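You operate a simulated robot arm through the tools that you are given. There is no shell and no other tool.

Carry out the task below with a simulated two-armed robot. There is one attempt and no reset: what you move stays moved.

JOB
Move the coupler plunger till under 2 % is reflected, then switch off.
Fine: use the microwave switch; lock the plunger again; leave the stubs as set.

The check looks at the end state, three seconds after you hand in, the way a careful person would. Anything else that was tipped, shoved, dropped, spilled or broken makes it a failure.

ROBOT AND FRAMES
Two 7-joint arms with fingered hands on one trunk that stands fixed in place. Base frame: the origin is at the foot of the trunk, x ahead of it, y to its left, z up. Lengths are in mm, angles in degrees, forces in N, time in s.
The left shoulder is at [70, 139, 1083], the right one opposite. With the tool pointing down near the work surface each hand reaches from about 460 to 840 mm from the base axis, measured 20 degrees to its own side. Payload 3.9 kg a hand.
The TCP of each hand is the grasp point between the finger pads, 29 mm short of the fingertips. In the tool frame z runs along the fingers and y along their closing line. The gripper opens to 100 mm. The gripper's body begins 34 mm behind the TCP. The gripper is a hand of 5 fingers: y runs from the thumb to the fingers, the wrist lies at [-15, -105, -177] in the tool frame, and closing takes about 1.5 s.
Orientation is told as [roll, pitch, yaw] about the base's x, y, z axes, in that order, counted from this pose: with the fingers straight down and the wrist toward the robot, the tool's x, y and z point along [0, 1, 0], [1, 0, 0] and [0, 0, -1] of the base frame.

CONTROLS
- The arms move only by the tool arm_command. It takes "left_series", "right_series" or both (then of equal length, played together; a hand with none holds still); each is one flat list of numbers, 6 for each row, row after row: the shift along the tool's x, y, z in mm, then the turn, a rotation vector about the tool's x, y, z in degrees. In form: [tx, ty, tz, wx, wy, wz, tx, ty, tz, wx, wy, wz, ...]. A call has 1 to 20 rows; each row shifts and turns the commanded pose from where the row before left it, along the tool's axes as they then stand. "left_gripper" and "right_gripper" are, for a hand that has rows, the gripper command, from -1 (shut) to 1 (fully open), values between in proportion, set as the call begins (left out, the last holds). Rows are played at 5 a second. More than 50 mm and 8.6 degrees between two rows, or a gripper value outside its range, and nothing of the call is played. Where a pose cannot be reached the arm comes as near as it can. A force on the tool above 40 N (or 10 N above the force at the start of the call, whichever is more), or a blocked arm, ends the call early, and 0.2 s more pass. Each finger travels about 153 mm/s and halts on what it meets, pressing with about 26 N; the grip force reading is that of the motor and also rises with nothing between the fingers. The clock runs only during rows and for 0.2 s after the last one: add rows that do not move to give the fingers time. It gives the time, the measured TCP pose, the force on the tool (base axes), the opening and the grip force at its end, in the units of the frame above (readings bear some noise), with the torque about the TCP (base axes, N m) and any sound that the robot's microphone picked up, and new pictures: "show" is both (left out), scene, wrist or none (wrist: the cameras of the hands that moved).
- Cameras (640 x 400 px; columns grow to the right, rows downward): "scene" is now at [138.9, 21.6, 1410.6]; the picture's right is [0.23, -0.97, 0.00], its down [-0.50, -0.12, -0.86] and it looks along [0.83, 0.20, -0.51] (base axes); focal length 330 px, centre (320, 200). "left" rides on the left gripper at [-66, -86, -121] in its tool frame; the picture's right is [-0.76, -0.31, 0.58], its down [0.59, -0.70, 0.40] and it looks along [0.28, 0.64, 0.71] (tool axes); focal length 247 px, centre (320, 200). "right" rides on the right gripper at [66, -86, -121] in its tool frame; the picture's right is [-0.76, 0.31, -0.58], its down [-0.59, -0.70, 0.40] and it looks along [-0.28, 0.64, 0.71] (tool axes); focal length 247 px, centre (320, 200). There is no depth. A picture from a camera that has moved, and an enlarged one, comes with that camera's place and axes in the base frame and with its lens.
- lift_body(by): slides the trunk up (or, below 0, down) by that many mm; the arms and the scene camera ride with it, the base frame stays. It gives what a move gives, with no picture.
- move_fingers(index, middle, ring, little, thumb_bend, thumb_turn, hand): sets how far each is bent, from 0 (flat) to 100 (curled in); at 30 the hand is open as for a grip, at 70 the pads meet at the TCP. One left out holds its place. A second passes; each finger stops where it meets its share of the squeeze, and holds until it gets a number again. A gripper value or a shape takes the hand back. It gives what a move gives, with no picture; readings hold the bend of each and the force on index, middle, ring, little, thumb and palm. thumb_turn goes from beside the hand (0) to across from the fingers (100), as for a grip.
- set_grasp(shape, hand): the hand has 5 fingers and takes this shape, open, in about a second: jaw (thumb against the fingers, like two jaws); tri (thumb and two fingers); tip (a fingertip pinch); poke (one finger out to press); point (the index stretched); flat (the hand flat); cup (the hand cupped); fist (a fist). The gripper value then closes the fingers along that shape, each until it touches; the sizes above hold for jaw. It gives what a move gives, with no picture.
- head_to(pan, tilt): turns the head with the scene camera to pan (to the left, within 86 degrees either way) and tilt (down, from -29 to 69), counted from straight ahead of the robot. It gives what a move gives, and a new picture of the scene camera.
- zoom(camera, box): a new picture of the part [left, top, right, bottom] of that camera's present view, enlarged. It takes no simulated time.
- job_done(): hands the job in; it is judged then, once.

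Places have to be worked out from the pictures, the camera data and where the tool is seen. Open the grippers and draw the arms clear of the work before you hand the job in, unless the task says otherwise.

The tools are called after "Call:" as a command line: name --argument value ..., lists and objects as JSON in quotes. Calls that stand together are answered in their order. arm_command: Moves the arms, as the interface text tells. Its arguments: {"type":"object","properties":{"left_series":{"type":"array"},"left_gripper":{"type":"number"},"right_series":{"type":"array"},"right_gripper":{"type":"number"},"show":{"type":"string","enum":["both","scene","wrist","none"]}},"required":[]} The other tools are called the same way: lift_body (by) slides the trunk up or down; set_grasp (shape, hand) gives the hand a shape; move_fingers (index, middle, ring, little, thumb_bend, thumb_turn, hand) moves the fingers one by one; head_to (pan, tilt) turns the head that bears the scene camera; zoom (camera, box) takes an enlarged picture of a part of a camera's view; job_done () hands the job in.

At the start:

```text
t: 0.0
left_ee_pos: [465.2, 377.7, 1224.2]
left_tcp_rot: [0.0, 0.0, 18.2]
left_contact_force: [-0.3, -0.3, 0.1]
left_ft_torque: [0.01, -0.03, 0.0]
left_opening: 100.1
left_finger_force: 0.1
left_shape: jaw
left_bend: [30.0, 30.0, 30.0, 30.0, 30.0, 98.0]
left_finger forces: [0.0, 0.0, 0.1, 0.0, 0.0, 0.0]
right_ee_pos: [431.9, -0.6, 1237.4]
right_tcp_rot: [0.0, 0.0, 18.5]
right_contact_force: [0.0, 0.0, 0.7]
right_ft_torque: [0.02, -0.02, 0.04]
right_opening: 99.9
right_finger_force: 0.0
right_shape: jaw
right_bend: [30.0, 30.0, 30.0, 30.0, 30.0, 98.0]
right_finger forces: [0.0, 0.0, 0.1, 0.1, 0.0, 0.1]
trunk travel left (down, up): [-725.0, 115.0]
head pan, tilt: [13.5, 30.8]
```

scene: 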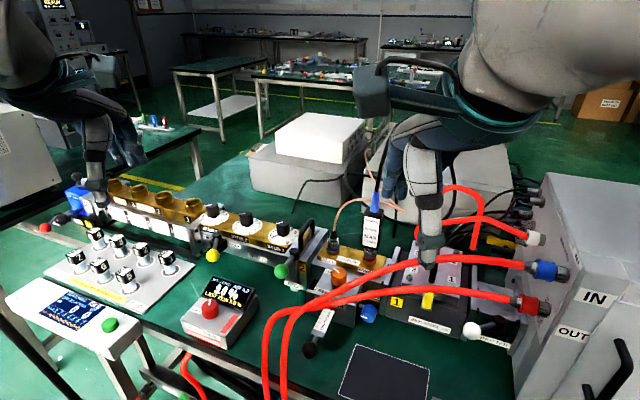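
right: 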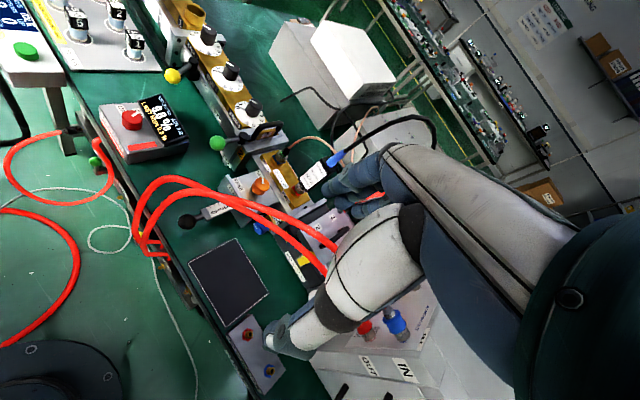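
left: 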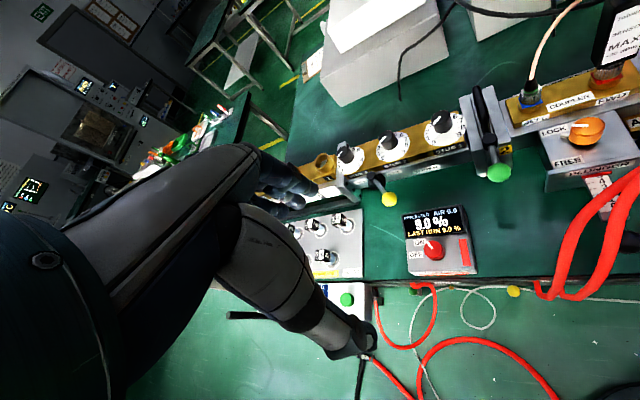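

I see a waveguide bench with a stub tuner, a coupler with a LOCK/FREE knob, and a reflected-power readout. I'll take enlarged pictures before moving anything.

Call:
zoom --camera "scene" --box '[260, 220, 460, 345]'

Call:
zoom --camera "scene" --box '[160, 190, 340, 350]'

Call:
zoom --camera "scene" --box '[0, 210, 200, 340]'

Call:
zoom --camera "left" --box '[440, 0, 640, 240]'

Call:
zoom --camera "right" --box '[160, 100, 360, 300]'

```text
3.20 times, centred on (360, 282) of scene
camera zoom: at [138.9, 21.6, 1410.6], right [0.23, -0.97, 0.0], down [-0.5, -0.12, -0.86], along [0.83, 0.2, -0.51], focal length 1055 px, centre (192, -64)
```

zoom: 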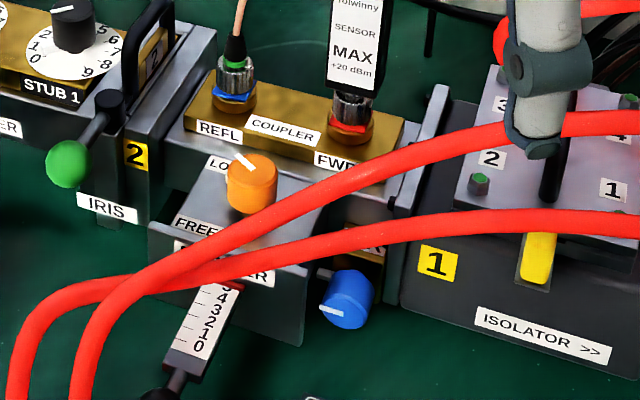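

```text
2.50 times, centred on (250, 270) of scene
camera zoom: at [138.9, 21.6, 1410.6], right [0.23, -0.97, 0.0], down [-0.5, -0.12, -0.86], along [0.83, 0.2, -0.51], focal length 824 px, centre (495, 25)
```

zoom: 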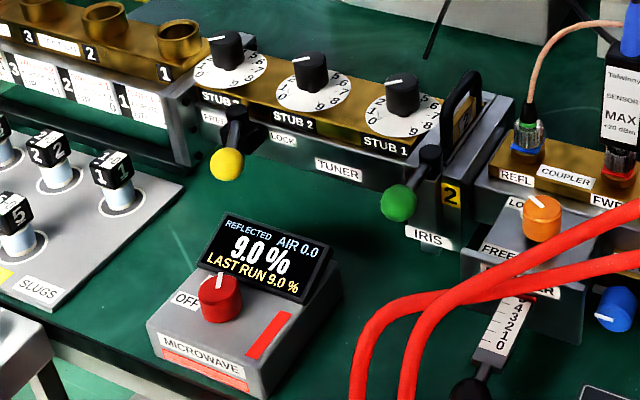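

```text
3.08 times, centred on (100, 275) of scene
camera zoom: at [138.9, 21.6, 1410.6], right [0.23, -0.97, 0.0], down [-0.5, -0.12, -0.86], along [0.83, 0.2, -0.51], focal length 1014 px, centre (997, -31)
```

zoom: 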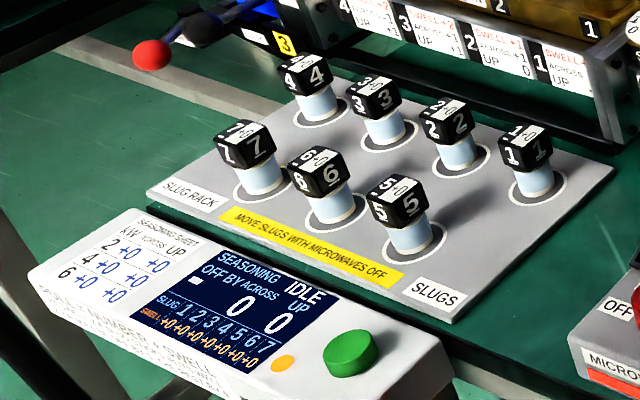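

```text
1.67 times, centred on (540, 120) of left
camera zoom: at [404.6, 287.1, 1346.6], right [-0.05, -0.81, -0.58], down [-0.85, 0.34, -0.4], along [0.52, 0.47, -0.71], focal length 412 px, centre (-47, 333)
```

zoom: 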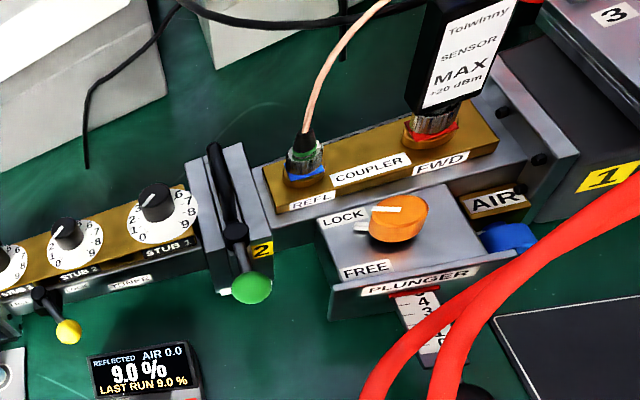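

```text
2.00 times, centred on (260, 200) of right
camera zoom: at [329.6, 34.2, 1359.1], right [0.53, -0.62, 0.58], down [-0.48, -0.78, -0.4], along [0.7, -0.07, -0.71], focal length 494 px, centre (440, 200)
```

zoom: 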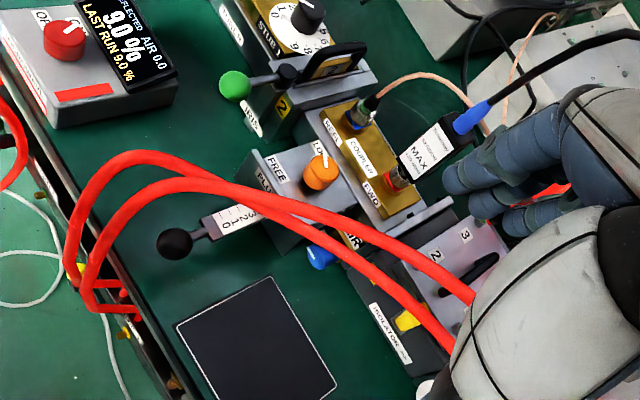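

Call:
zoom --camera "scene" --box '[180, 260, 270, 350]'

Call:
zoom --camera "left" --box '[390, 190, 490, 290]'

Call:
zoom --camera "left" --box '[530, 80, 640, 230]'

Call:
head_to --pan 10 --tilt 50

```text
4.44 times, centred on (225, 305) of scene
camera zoom: at [138.9, 21.6, 1410.6], right [0.23, -0.97, 0.0], down [-0.5, -0.12, -0.86], along [0.83, 0.2, -0.51], focal length 1465 px, centre (742, -267)
```

zoom: 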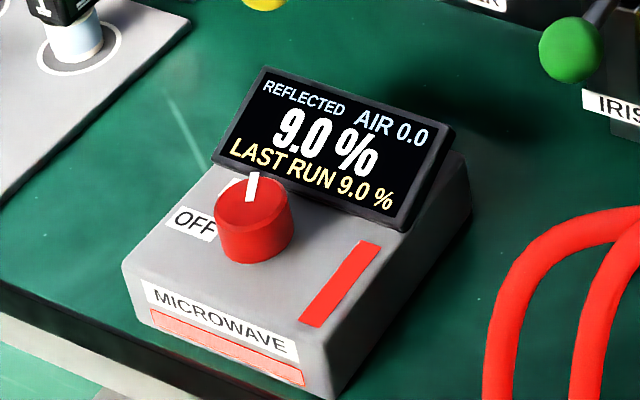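

```text
4.00 times, centred on (440, 240) of left
camera zoom: at [404.6, 287.1, 1346.6], right [-0.05, -0.81, -0.58], down [-0.85, 0.34, -0.4], along [0.52, 0.47, -0.71], focal length 988 px, centre (-160, 40)
```

zoom: 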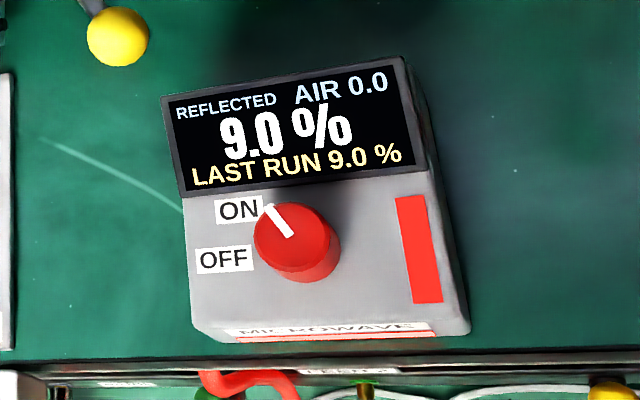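

```text
2.67 times, centred on (585, 155) of left
camera zoom: at [404.6, 287.1, 1346.6], right [-0.05, -0.81, -0.58], down [-0.85, 0.34, -0.4], along [0.52, 0.47, -0.71], focal length 659 px, centre (-387, 320)
```

zoom: 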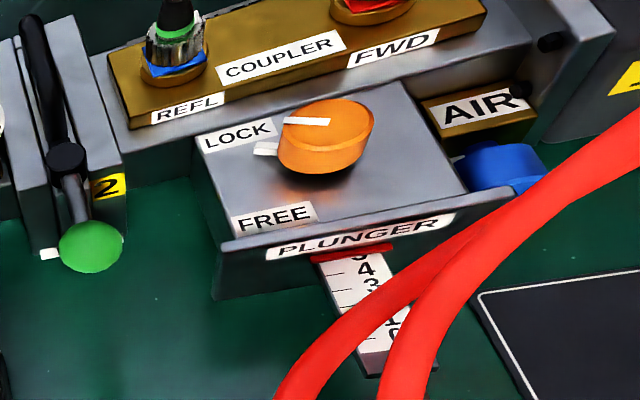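

```text
t: 0.8
left_ee_pos: [466.9, 376.2, 1226.0]
left_tcp_rot: [0.0, 0.0, 18.3]
left_contact_force: [0.3, 0.5, 1.0]
left_ft_torque: [-0.01, 0.01, 0.01]
left_opening: 99.8
left_finger_force: 0.1
left_shape: jaw
left_bend: [30.0, 30.0, 30.0, 30.0, 30.0, 98.0]
left_finger forces: [0.0, 0.0, 0.0, 0.0, 0.0, 0.0]
right_ee_pos: [432.1, 1.1, 1236.8]
right_tcp_rot: [0.1, 0.0, 18.3]
right_contact_force: [-0.4, 0.6, -0.3]
right_ft_torque: [0.0, 0.01, 0.02]
right_opening: 100.1
right_finger_force: 0.1
right_shape: jaw
right_bend: [30.0, 30.0, 30.0, 30.0, 30.0, 98.0]
right_finger forces: [0.1, 0.0, 0.1, 0.1, 0.0, 0.0]
trunk travel left (down, up): [-725.0, 115.0]
head pan, tilt: [10.0, 50.0]
camera scene: at [127.2, 13.9, 1382.4], right [0.17, -0.98, 0.0], down [-0.75, -0.13, -0.64], along [0.63, 0.11, -0.77], focal length 330 px, centre (320, 200)
```

scene: 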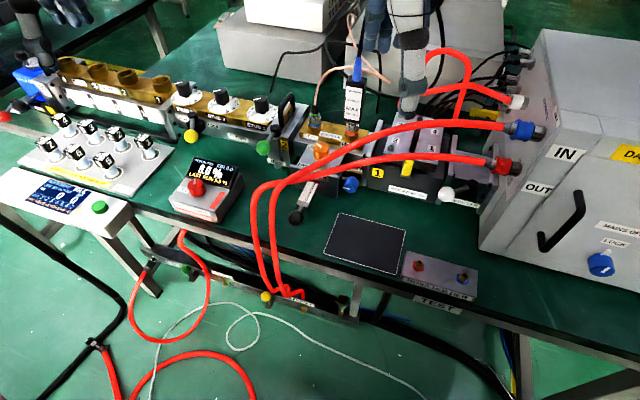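

Call:
zoom --camera "scene" --box '[230, 90, 420, 230]'

Call:
zoom --camera "scene" --box '[220, 160, 420, 330]'

Call:
zoom --camera "scene" --box '[390, 180, 640, 340]'

Call:
zoom --camera "scene" --box '[150, 130, 260, 230]'

```text
2.86 times, centred on (325, 160) of scene
camera zoom: at [127.2, 13.9, 1382.4], right [0.17, -0.98, 0.0], down [-0.75, -0.13, -0.64], along [0.63, 0.11, -0.77], focal length 942 px, centre (306, 314)
```

zoom: 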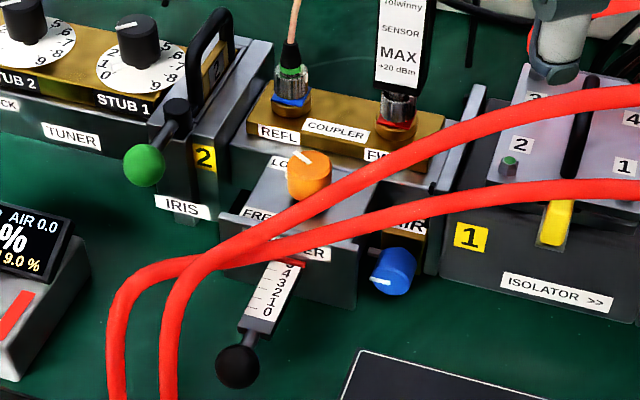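

```text
2.35 times, centred on (320, 245) of scene
camera zoom: at [127.2, 13.9, 1382.4], right [0.17, -0.98, 0.0], down [-0.75, -0.13, -0.64], along [0.63, 0.11, -0.77], focal length 775 px, centre (320, 94)
```

zoom: 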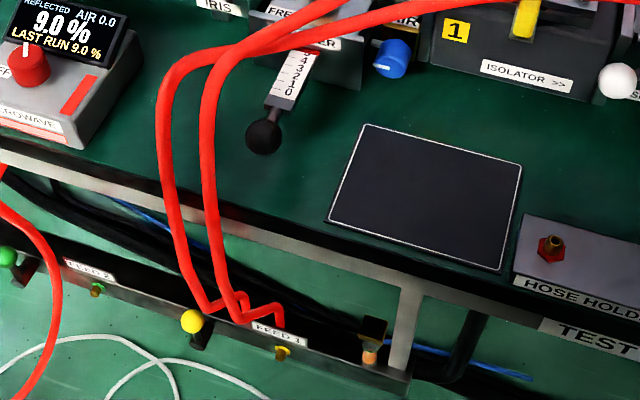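

```text
2.50 times, centred on (515, 260) of scene
camera zoom: at [127.2, 13.9, 1382.4], right [0.17, -0.98, 0.0], down [-0.75, -0.13, -0.64], along [0.63, 0.11, -0.77], focal length 824 px, centre (-168, 50)
```

zoom: 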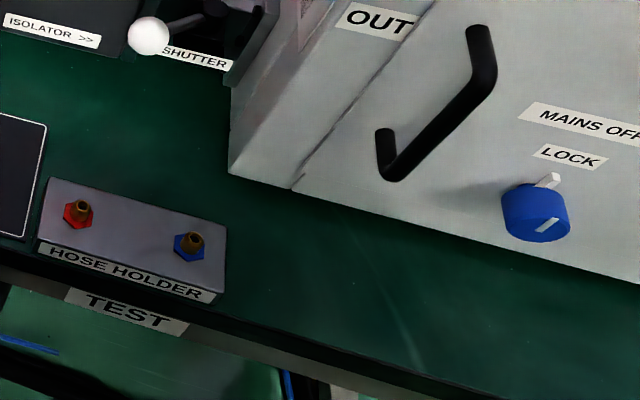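

```text
4.00 times, centred on (205, 180) of scene
camera zoom: at [127.2, 13.9, 1382.4], right [0.17, -0.98, 0.0], down [-0.75, -0.13, -0.64], along [0.63, 0.11, -0.77], focal length 1318 px, centre (780, 280)
```

zoom: 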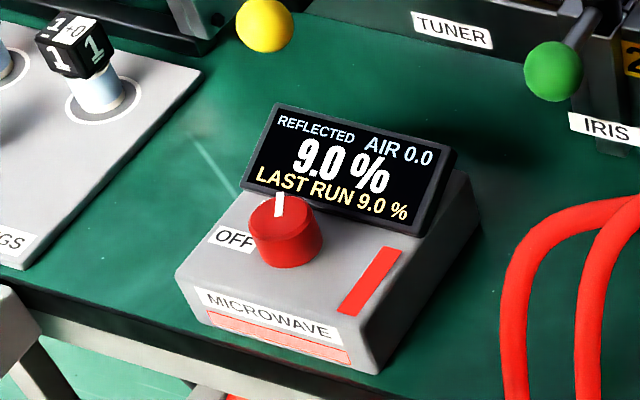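

The microwave is ON (9.0 %), the orange plunger knob is at LOCK, and the red hoses arch over the plunger at roughly z 960. I'll swing the right hand out to the right and bring the left hand's camera over the coupler for another viewpoint.

Call:
arm_command --right_series '[-38, -12.6, 0, 0, 0, 0, -38, -12.6, 0, 0, 0, 0, -38, -12.6, 0, 0, 0, 0, -38, -12.6, 0, 0, 0, 0, -38, -12.6, 0, 0, 0, 0]' --left_series '[-39, -6, 5, 0, 0, 5.6, -39, -6, 5, 0, 0, 5.6, -39, -6, 5, 0, 0, 5.6, -39, -6, 5, 0, 0, 5.6, -39, -6, 5, 0, 0, 5.6]'

```text
t: 2.0
left_ee_pos: [461.7, 178.5, 1199.0]
left_tcp_rot: [0.0, 0.0, -9.8]
left_contact_force: [0.2, 0.4, -0.4]
left_ft_torque: [0.06, -0.01, 0.02]
left_opening: 99.8
left_finger_force: 0.1
left_shape: jaw
left_bend: [30.0, 30.0, 30.0, 30.0, 30.0, 98.0]
left_finger forces: [0.0, 0.0, 0.1, 0.1, 0.0, 0.0]
right_ee_pos: [434.7, -205.7, 1236.5]
right_tcp_rot: [0.2, 0.0, 18.4]
right_contact_force: [-0.6, 0.1, 0.8]
right_ft_torque: [0.02, 0.0, 0.04]
right_opening: 99.8
right_finger_force: 0.0
right_shape: jaw
right_bend: [30.0, 30.0, 30.0, 30.0, 30.0, 98.0]
right_finger forces: [0.1, 0.0, 0.0, 0.1, 0.1, 0.0]
trunk travel left (down, up): [-725.0, 115.0]
head pan, tilt: [10.0, 50.0]
camera scene: at [127.5, 11.0, 1382.3], right [0.17, -0.98, 0.0], down [-0.75, -0.13, -0.64], along [0.63, 0.11, -0.77], focal length 330 px, centre (320, 200)
camera right: at [332.2, -172.3, 1358.3], right [0.53, -0.62, 0.57], down [-0.48, -0.78, -0.4], along [0.7, -0.07, -0.71], focal length 247 px, centre (320, 200)
camera left: at [365.2, 127.9, 1321.2], right [-0.43, -0.69, -0.58], down [-0.59, 0.7, -0.4], along [0.68, 0.17, -0.71], focal length 247 px, centre (320, 200)
```

scene: 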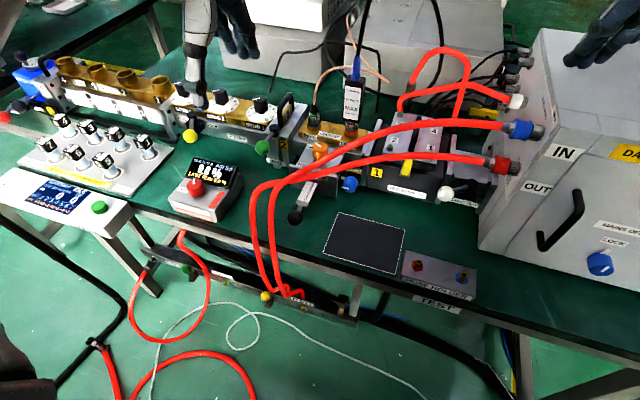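
right: 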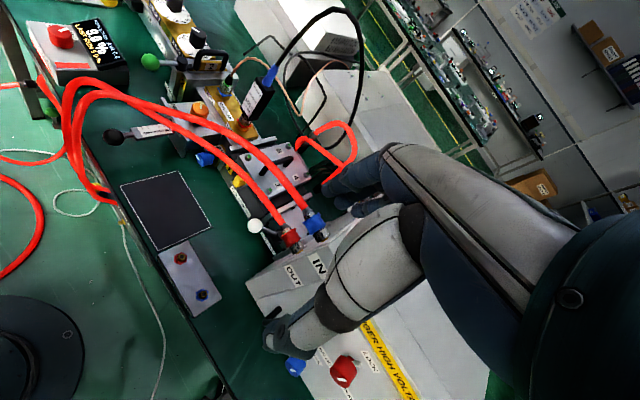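
left: 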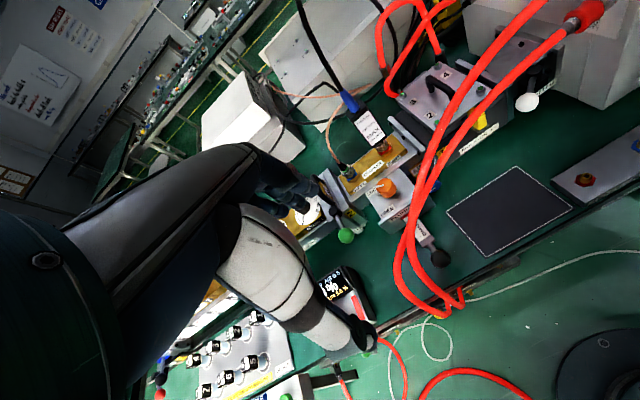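

Call:
zoom --camera "left" --box '[320, 110, 500, 320]'

Call:
zoom --camera "right" --box '[50, 50, 330, 225]'

Call:
zoom --camera "scene" --box '[230, 90, 420, 230]'

```text
1.90 times, centred on (410, 215) of left
camera zoom: at [365.2, 127.9, 1321.2], right [-0.43, -0.69, -0.58], down [-0.59, 0.7, -0.4], along [0.68, 0.17, -0.71], focal length 470 px, centre (149, 171)
```

zoom: 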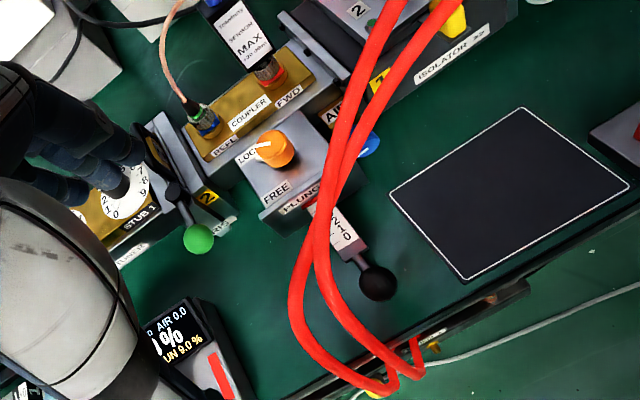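

```text
2.29 times, centred on (190, 138) of right
camera zoom: at [332.2, -172.3, 1358.3], right [0.53, -0.62, 0.57], down [-0.48, -0.78, -0.4], along [0.7, -0.07, -0.71], focal length 564 px, centre (617, 343)
```

zoom: 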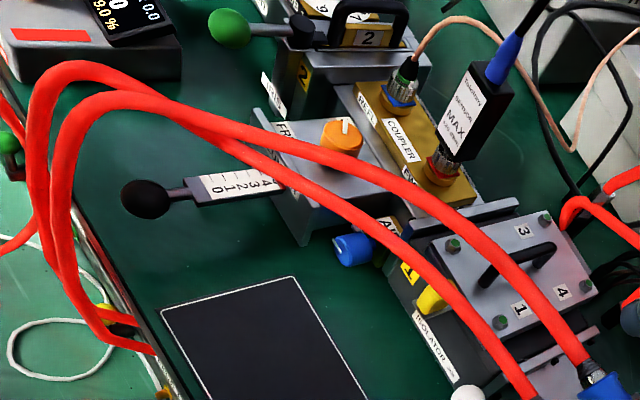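

```text
2.86 times, centred on (325, 160) of scene
camera zoom: at [127.5, 11.0, 1382.3], right [0.17, -0.98, 0.0], down [-0.75, -0.13, -0.64], along [0.63, 0.11, -0.77], focal length 942 px, centre (306, 314)
```

zoom: 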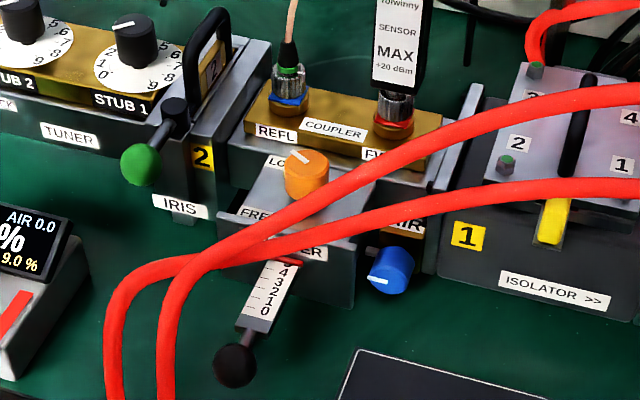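

The hoses run about 90 mm in front of the orange knob at z about 940, and knob top is near [669, 103, 907]. I'll part-close the left hand to about 60 mm and bring it to a hover up and to the left of the knob, turning it so the wrist stays away from the hoses.

Call:
arm_command --left_series '[-4.5, 30.9, 8, 0, 0, 6.7, -0.9, 31.2, 8, 0, 0, 6.7, 2.8, 31.1, 8, 0, 0, 6.7, 6.4, 30.6, 8, 0, 0, 6.7, 9.9, 29.7, 8, 0, 0, 6.7, 13.2, 28.3, 8, 0, 0, 6.7, 0, 0, 0, 0, 0, 0]' --left_gripper 0.2

Call:
zoom --camera "right" --box '[50, 50, 330, 225]'

Call:
zoom --camera "scene" --box '[230, 60, 420, 230]'

```text
t: 3.6
left_ee_pos: [636.3, 123.8, 1154.3]
left_tcp_rot: [0.0, -0.2, -50.0]
left_contact_force: [-0.7, -0.2, 0.2]
left_ft_torque: [-0.03, 0.03, 0.01]
left_opening: 60.0
left_finger_force: 0.0
left_shape: jaw
left_bend: [40.0, 39.0, 73.0, 44.0, 30.0, 100.0]
left_finger forces: [0.0, 0.0, 0.1, 0.0, 0.1, 0.0]
right_ee_pos: [432.7, -203.2, 1237.5]
right_tcp_rot: [0.0, 0.0, 18.3]
right_contact_force: [0.0, 0.5, 0.3]
right_ft_torque: [-0.06, -0.07, -0.01]
right_opening: 100.1
right_finger_force: 0.1
right_shape: jaw
right_bend: [30.0, 30.0, 30.0, 30.0, 30.0, 98.0]
right_finger forces: [0.1, 0.0, 0.1, 0.1, 0.1, 0.1]
trunk travel left (down, up): [-725.0, 115.0]
head pan, tilt: [10.0, 50.0]
camera scene: at [126.2, 14.5, 1382.4], right [0.17, -0.98, 0.0], down [-0.75, -0.13, -0.64], along [0.63, 0.11, -0.77], focal length 330 px, centre (320, 200)
camera left: at [530.8, 146.8, 1274.7], right [-0.78, -0.25, -0.58], down [0.0, 0.92, -0.4], along [0.63, -0.31, -0.71], focal length 247 px, centre (320, 200)
```

scene: 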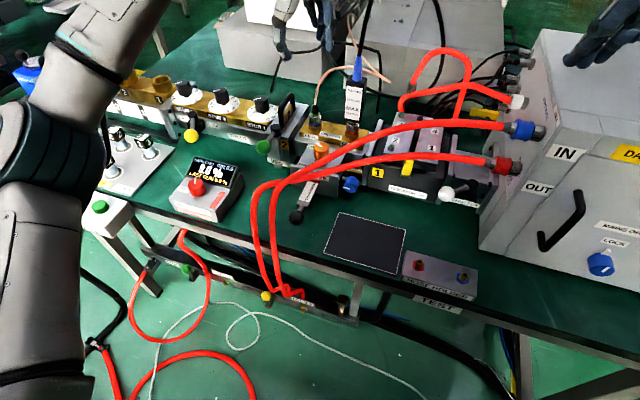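
left: 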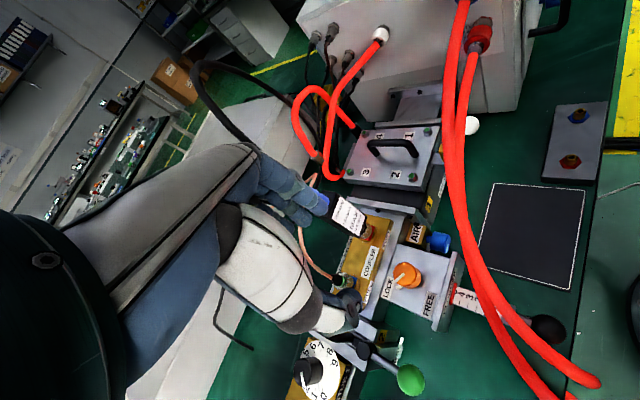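

```text
2.29 times, centred on (190, 138) of right
camera zoom: at [330.9, -168.2, 1359.3], right [0.53, -0.62, 0.58], down [-0.48, -0.78, -0.4], along [0.7, -0.07, -0.71], focal length 564 px, centre (617, 343)
```

zoom: 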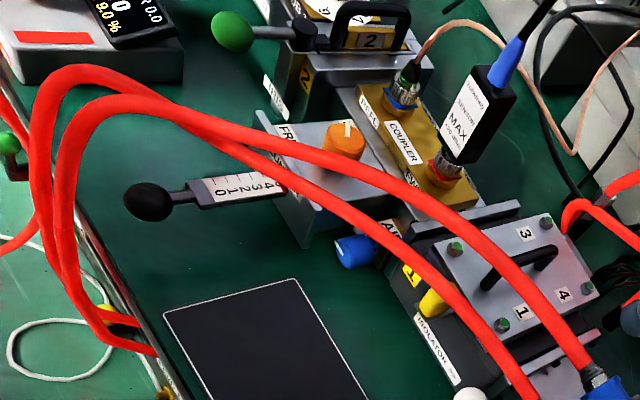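

```text
2.35 times, centred on (325, 145) of scene
camera zoom: at [126.2, 14.5, 1382.4], right [0.17, -0.98, 0.0], down [-0.75, -0.13, -0.64], along [0.63, 0.11, -0.77], focal length 775 px, centre (308, 329)
```

zoom: 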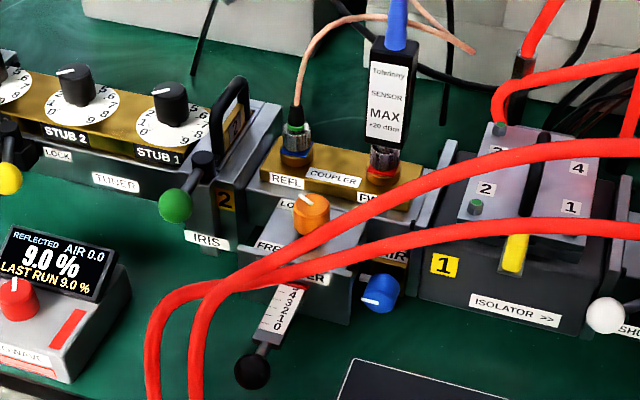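

Call:
zoom --camera "left" --box '[340, 210, 500, 310]'

Call:
zoom --camera "left" --box '[220, 120, 420, 340]'

Call:
zoom --camera "scene" --box '[290, 120, 370, 170]'

Call:
zoom --camera "right" --box '[160, 70, 240, 130]'

```text
4.00 times, centred on (420, 260) of left
camera zoom: at [530.8, 146.8, 1274.7], right [-0.78, -0.25, -0.58], down [0.0, 0.92, -0.4], along [0.63, -0.31, -0.71], focal length 988 px, centre (-80, -40)
```

zoom: 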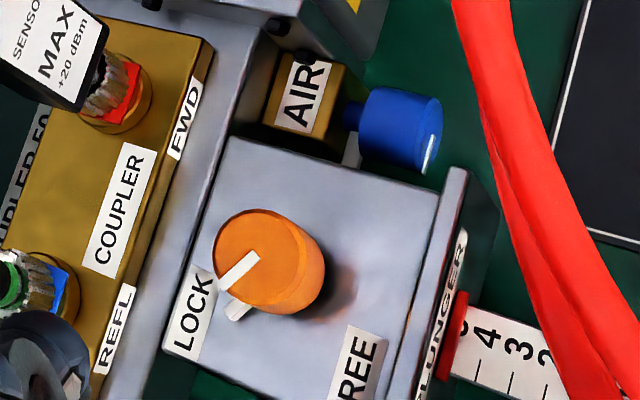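

```text
1.82 times, centred on (320, 230) of left
camera zoom: at [530.8, 146.8, 1274.7], right [-0.78, -0.25, -0.58], down [0.0, 0.92, -0.4], along [0.63, -0.31, -0.71], focal length 449 px, centre (320, 146)
```

zoom: 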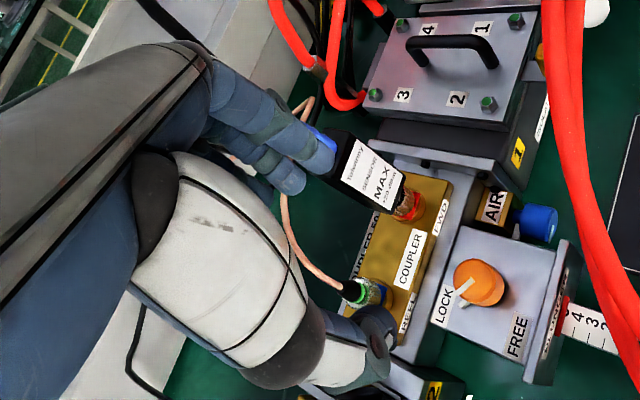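

```text
8.00 times, centred on (330, 145) of scene
camera zoom: at [126.2, 14.5, 1382.4], right [0.17, -0.98, 0.0], down [-0.75, -0.13, -0.64], along [0.63, 0.11, -0.77], focal length 2636 px, centre (240, 640)
```

zoom: 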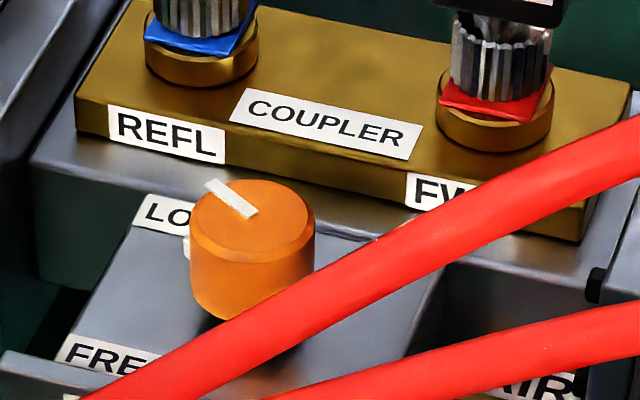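

```text
6.67 times, centred on (200, 100) of right
camera zoom: at [330.9, -168.2, 1359.3], right [0.53, -0.62, 0.58], down [-0.48, -0.78, -0.4], along [0.7, -0.07, -0.71], focal length 1646 px, centre (1120, 867)
```

zoom: 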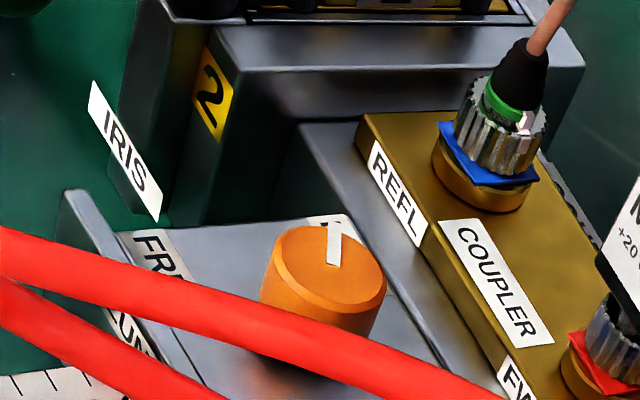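

Three views agree on the knob: top at about [659, 104, 914], 32 mm across, plate at about z 890. I'll bring the left hand straight above it to z 1000 and look.

Call:
arm_command --left_series '[1.25, 7.35, 38.5, 0, 0, 0, 1.25, 7.35, 38.5, 0, 0, 0, 1.25, 7.35, 38.5, 0, 0, 0, 1.25, 7.35, 38.5, 0, 0, 0, 0, 0, 0, 0, 0, 0]'

Call:
zoom --camera "right" --box '[130, 40, 290, 140]'

Call:
zoom --camera "scene" --box '[250, 60, 410, 180]'

```text
t: 4.8
left_ee_pos: [660.5, 104.6, 998.8]
left_tcp_rot: [0.0, -0.1, -49.9]
left_contact_force: [0.5, 0.3, 0.1]
left_ft_torque: [0.03, -0.01, -0.01]
left_opening: 60.4
left_finger_force: 0.1
left_shape: jaw
left_bend: [40.0, 39.0, 73.0, 44.0, 30.0, 100.0]
left_finger forces: [0.1, 0.0, 0.1, 0.0, 0.0, 0.0]
right_ee_pos: [434.9, -204.7, 1236.2]
right_tcp_rot: [-0.1, 0.1, 18.5]
right_contact_force: [0.7, 0.7, -0.4]
right_ft_torque: [-0.01, -0.05, 0.03]
right_opening: 99.5
right_finger_force: 0.1
right_shape: jaw
right_bend: [30.0, 30.0, 30.0, 30.0, 30.0, 98.0]
right_finger forces: [0.0, 0.0, 0.0, 0.1, 0.0, 0.0]
trunk travel left (down, up): [-725.0, 115.0]
head pan, tilt: [10.0, 50.0]
camera scene: at [126.5, 13.7, 1382.4], right [0.17, -0.98, 0.0], down [-0.75, -0.13, -0.64], along [0.63, 0.11, -0.77], focal length 330 px, centre (320, 200)
camera left: at [554.7, 127.0, 1119.3], right [-0.78, -0.25, -0.58], down [0.0, 0.92, -0.4], along [0.63, -0.31, -0.71], focal length 247 px, centre (320, 200)
```

scene: 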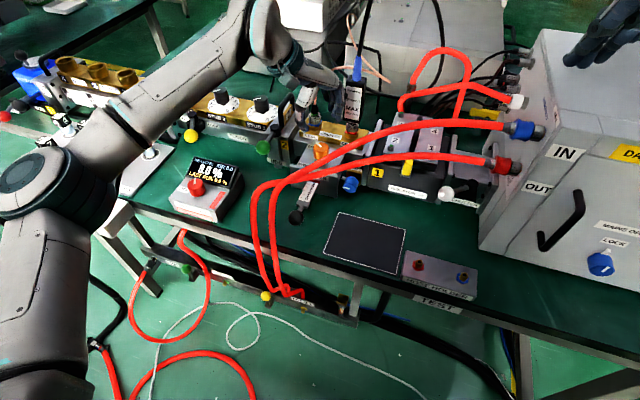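
left: 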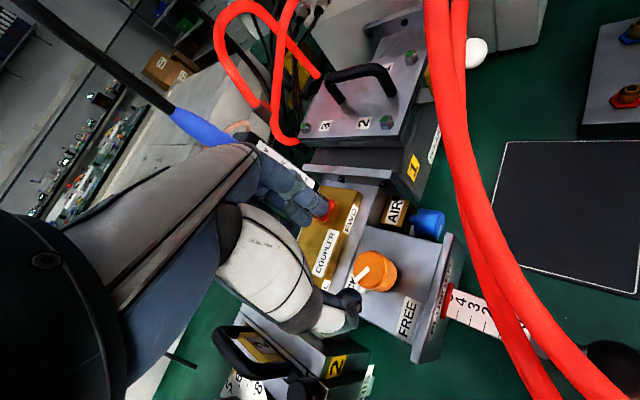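

```text
4.00 times, centred on (210, 90) of right
camera zoom: at [331.2, -169.0, 1359.1], right [0.53, -0.62, 0.58], down [-0.48, -0.78, -0.4], along [0.7, -0.07, -0.71], focal length 988 px, centre (760, 640)
```

zoom: 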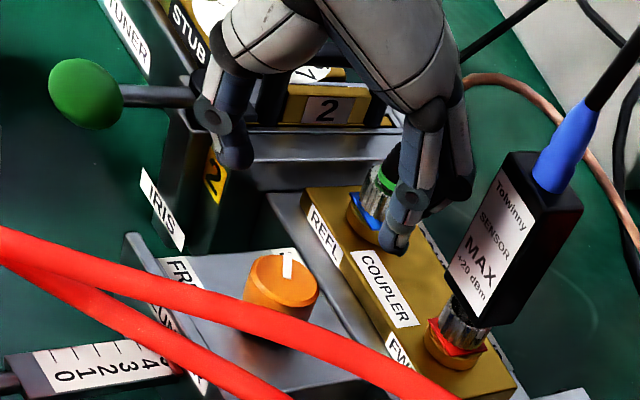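

```text
3.33 times, centred on (330, 120) of scene
camera zoom: at [126.5, 13.7, 1382.4], right [0.17, -0.98, 0.0], down [-0.75, -0.13, -0.64], along [0.63, 0.11, -0.77], focal length 1098 px, centre (287, 467)
```

zoom: 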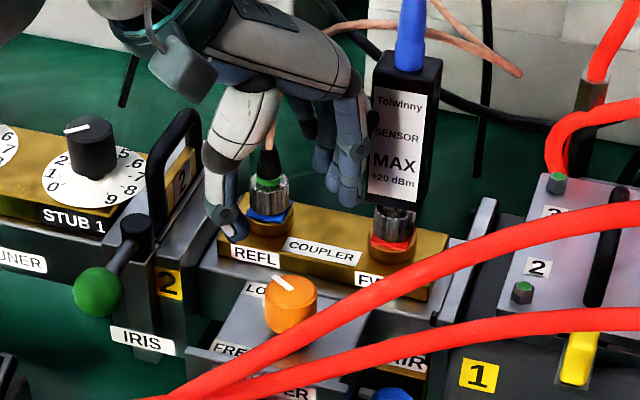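

The thumb and fingers straddle the knob with a small gap to the MAX sensor. I'll go down to z 950 and check clearance again.

Call:
arm_command --left_series '[0, 0, 16, 0, 0, 0, 0, 0, 16, 0, 0, 0, 0, 0, 16, 0, 0, 0, 0, 0, 0, 0, 0, 0]'

Call:
zoom --camera "right" --box '[130, 40, 290, 140]'

Call:
zoom --camera "scene" --box '[270, 80, 390, 170]'

Call:
zoom --camera "left" --box '[240, 150, 440, 300]'

```text
t: 5.8
left_ee_pos: [662.3, 103.1, 950.4]
left_tcp_rot: [-0.1, 0.0, -49.9]
left_contact_force: [0.3, -0.8, 0.4]
left_ft_torque: [0.03, -0.02, 0.0]
left_opening: 60.4
left_finger_force: 0.1
left_shape: jaw
left_bend: [40.0, 39.0, 73.0, 44.0, 30.0, 100.0]
left_finger forces: [0.1, 0.1, 0.0, 0.0, 0.0, 0.0]
right_ee_pos: [434.5, -204.0, 1237.4]
right_tcp_rot: [0.1, 0.0, 18.5]
right_contact_force: [-0.1, 0.2, -0.8]
right_ft_torque: [-0.01, 0.01, 0.03]
right_opening: 100.0
right_finger_force: 0.1
right_shape: jaw
right_bend: [30.0, 30.0, 30.0, 30.0, 30.0, 98.0]
right_finger forces: [0.1, 0.0, 0.1, 0.0, 0.1, 0.1]
trunk travel left (down, up): [-725.0, 115.0]
head pan, tilt: [10.0, 50.0]
camera scene: at [126.9, 13.8, 1382.4], right [0.17, -0.98, 0.0], down [-0.75, -0.13, -0.64], along [0.63, 0.11, -0.77], focal length 330 px, centre (320, 200)
camera left: at [555.6, 126.9, 1072.0], right [-0.78, -0.25, -0.58], down [0.0, 0.92, -0.4], along [0.63, -0.31, -0.71], focal length 247 px, centre (320, 200)
```

scene: 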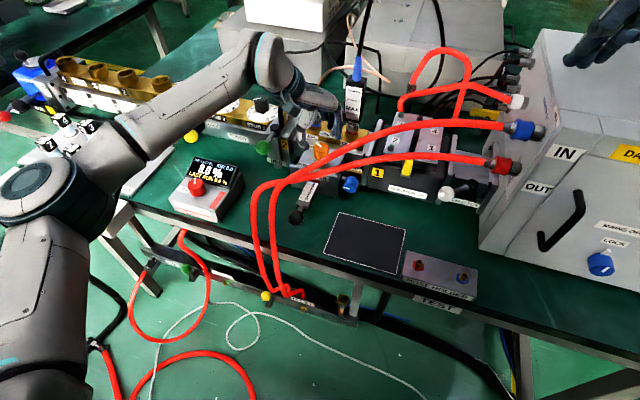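
left: 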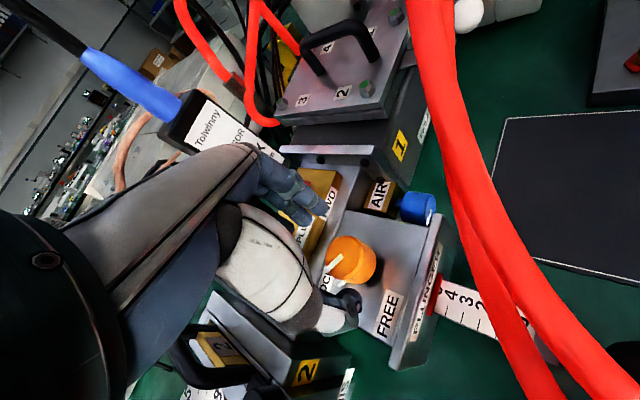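

```text
4.00 times, centred on (210, 90) of right
camera zoom: at [331.6, -168.9, 1359.0], right [0.53, -0.62, 0.58], down [-0.48, -0.78, -0.4], along [0.7, -0.07, -0.71], focal length 988 px, centre (760, 640)
```

zoom: 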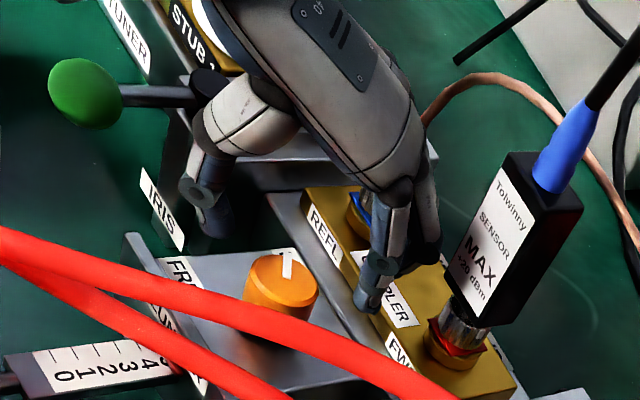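

```text
4.44 times, centred on (330, 125) of scene
camera zoom: at [126.9, 13.8, 1382.4], right [0.17, -0.98, 0.0], down [-0.75, -0.13, -0.64], along [0.63, 0.11, -0.77], focal length 1465 px, centre (276, 533)
```

zoom: 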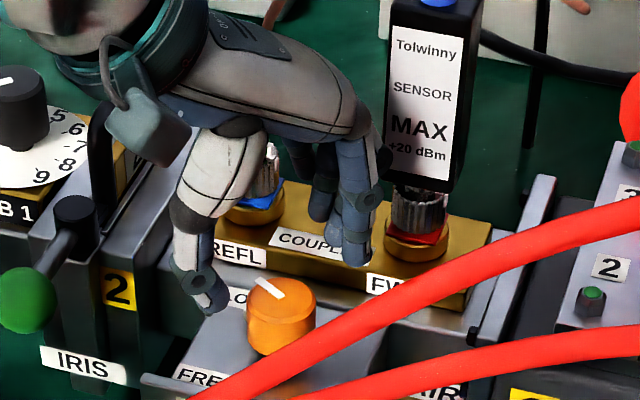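

```text
2.67 times, centred on (340, 225) of left
camera zoom: at [555.6, 126.9, 1072.0], right [-0.78, -0.25, -0.58], down [0.0, 0.92, -0.4], along [0.63, -0.31, -0.71], focal length 659 px, centre (267, 133)
```

zoom: 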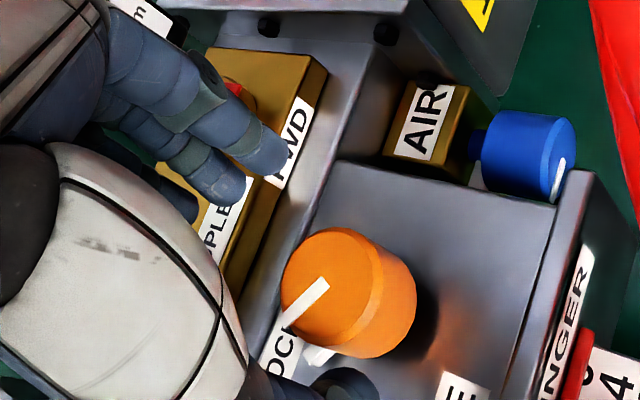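

The index and middle fingertips would come down close to the brass coupler block in this jaw shape. I'll back up 45 mm and try the fingertip-pinch shape, which should keep the other fingers out of the way.

Call:
arm_command --left_series '[0, 0, -22, 0, 0, 0, 0, 0, -23, 0, 0, 0]' --show "none"

Call:
set_grasp --hand "left" --shape "tip"

Call:
zoom --camera "left" --box '[220, 130, 460, 310]'

Call:
zoom --camera "right" --box '[130, 30, 290, 130]'

Call:
zoom --camera "scene" --box '[270, 70, 390, 170]'

```text
t: 6.4
left_ee_pos: [659.5, 102.6, 995.2]
left_tcp_rot: [0.0, 0.1, -49.9]
left_contact_force: [-0.6, -0.4, 0.5]
left_ft_torque: [0.0, -0.01, 0.03]
left_opening: 60.5
left_finger_force: 0.0
left_shape: jaw
left_bend: [40.0, 39.0, 73.0, 44.0, 30.0, 100.0]
left_finger forces: [0.0, 0.0, 0.0, 0.1, 0.0, 0.0]
right_ee_pos: [434.2, -203.5, 1238.0]
right_tcp_rot: [0.0, 0.0, 18.3]
right_contact_force: [-0.3, 1.1, 0.5]
right_ft_torque: [-0.02, -0.01, 0.0]
right_opening: 99.8
right_finger_force: 0.0
right_shape: jaw
right_bend: [30.0, 30.0, 30.0, 30.0, 30.0, 98.0]
right_finger forces: [0.1, 0.0, 0.1, 0.0, 0.0, 0.0]
trunk travel left (down, up): [-725.0, 115.0]
head pan, tilt: [10.0, 50.0]
```

```text
t: 7.3
left_ee_pos: [659.1, 103.3, 995.5]
left_tcp_rot: [-0.1, 0.0, -50.0]
left_contact_force: [0.0, -0.1, 0.3]
left_ft_torque: [0.03, -0.03, 0.01]
left_opening: 99.6
left_finger_force: 0.0
left_shape: tip
left_bend: [30.0, 98.0, 99.0, 99.0, 30.0, 98.0]
left_finger forces: [0.0, 0.1, 0.0, 0.0, 0.0, 0.0]
right_ee_pos: [434.9, -204.5, 1236.5]
right_tcp_rot: [0.1, 0.0, 18.4]
right_contact_force: [-0.4, -0.2, -0.2]
right_ft_torque: [0.0, 0.03, 0.0]
right_opening: 99.9
right_finger_force: 0.1
right_shape: jaw
right_bend: [30.0, 30.0, 30.0, 30.0, 30.0, 98.0]
right_finger forces: [0.0, 0.1, 0.0, 0.1, 0.0, 0.0]
trunk travel left (down, up): [-725.0, 115.0]
head pan, tilt: [10.0, 50.0]
```

```text
2.22 times, centred on (340, 220) of left
camera zoom: at [553.8, 126.5, 1116.6], right [-0.78, -0.25, -0.58], down [0.0, 0.92, -0.4], along [0.63, -0.31, -0.71], focal length 549 px, centre (276, 156)
```

zoom: 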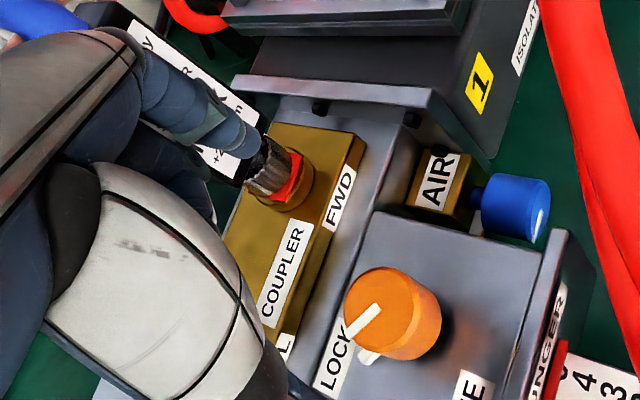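

```text
4.00 times, centred on (210, 80) of right
camera zoom: at [331.8, -168.9, 1358.9], right [0.53, -0.62, 0.58], down [-0.48, -0.78, -0.4], along [0.7, -0.07, -0.71], focal length 988 px, centre (760, 680)
```

zoom: 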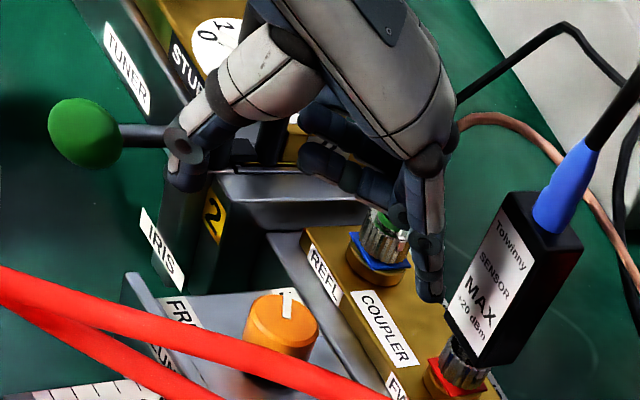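

```text
4.00 times, centred on (330, 120) of scene
camera zoom: at [127.1, 13.8, 1382.3], right [0.17, -0.98, 0.0], down [-0.75, -0.13, -0.64], along [0.63, 0.11, -0.77], focal length 1318 px, centre (280, 520)
```

zoom: 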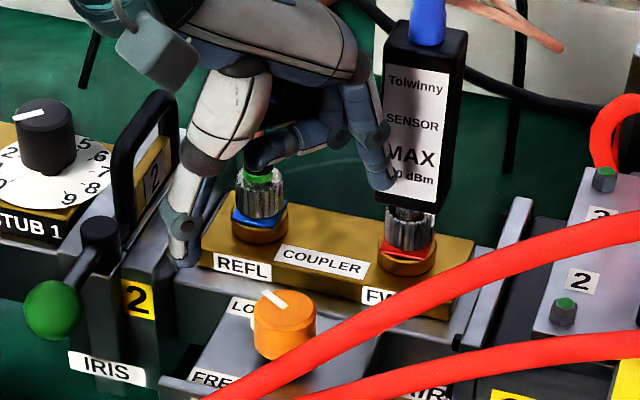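

The tip shape curls the other fingers away. I'll narrow the index-thumb gap to about 50 mm and look at where index and thumb sit.

Call:
arm_command --left_series '[0, 0, 0, 0, 0, 0, 0, 0, 0, 0, 0, 0, 0, 0, 0, 0, 0, 0]' --left_gripper 0.0 --show "none"

Call:
zoom --camera "left" --box '[220, 130, 460, 310]'

Call:
zoom --camera "right" --box '[130, 30, 290, 130]'

Call:
zoom --camera "scene" --box '[270, 70, 390, 170]'

```text
t: 8.1
left_ee_pos: [659.6, 104.0, 994.7]
left_tcp_rot: [0.0, 0.0, -50.0]
left_contact_force: [0.4, 1.0, -0.9]
left_ft_torque: [-0.01, -0.01, 0.0]
left_opening: 50.5
left_finger_force: 0.0
left_shape: tip
left_bend: [45.0, 98.0, 99.0, 99.0, 35.0, 100.0]
left_finger forces: [0.0, 0.1, 0.1, 0.1, 0.1, 0.1]
right_ee_pos: [435.1, -204.2, 1239.1]
right_tcp_rot: [0.0, -0.1, 18.3]
right_contact_force: [-0.1, 0.1, 0.3]
right_ft_torque: [-0.03, -0.01, 0.0]
right_opening: 99.4
right_finger_force: 0.0
right_shape: jaw
right_bend: [30.0, 30.0, 30.0, 30.0, 30.0, 98.0]
right_finger forces: [0.1, 0.0, 0.0, 0.0, 0.0, 0.0]
trunk travel left (down, up): [-725.0, 115.0]
head pan, tilt: [10.0, 50.0]
```

```text
2.22 times, centred on (340, 220) of left
camera zoom: at [553.8, 126.5, 1116.8], right [-0.78, -0.25, -0.58], down [0.0, 0.92, -0.4], along [0.63, -0.31, -0.71], focal length 549 px, centre (276, 156)
```

zoom: 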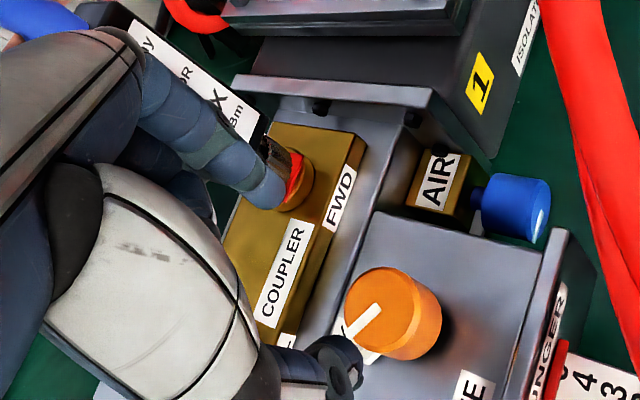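

```text
4.00 times, centred on (210, 80) of right
camera zoom: at [331.8, -168.8, 1358.9], right [0.53, -0.62, 0.58], down [-0.48, -0.78, -0.4], along [0.7, -0.07, -0.71], focal length 988 px, centre (760, 680)
```

zoom: 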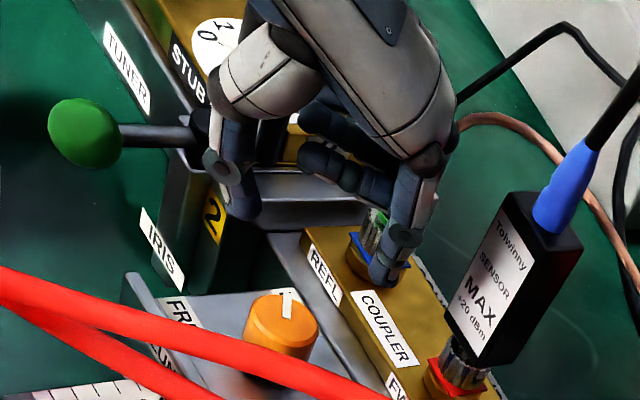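

```text
4.00 times, centred on (330, 120) of scene
camera zoom: at [127.2, 13.9, 1382.3], right [0.17, -0.98, 0.0], down [-0.75, -0.13, -0.64], along [0.63, 0.11, -0.77], focal length 1318 px, centre (280, 520)
```

zoom: 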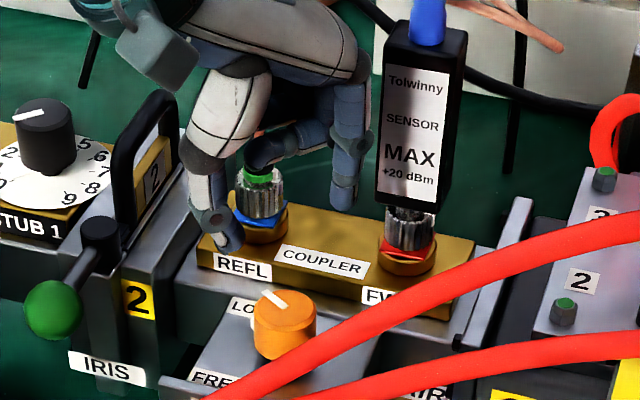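

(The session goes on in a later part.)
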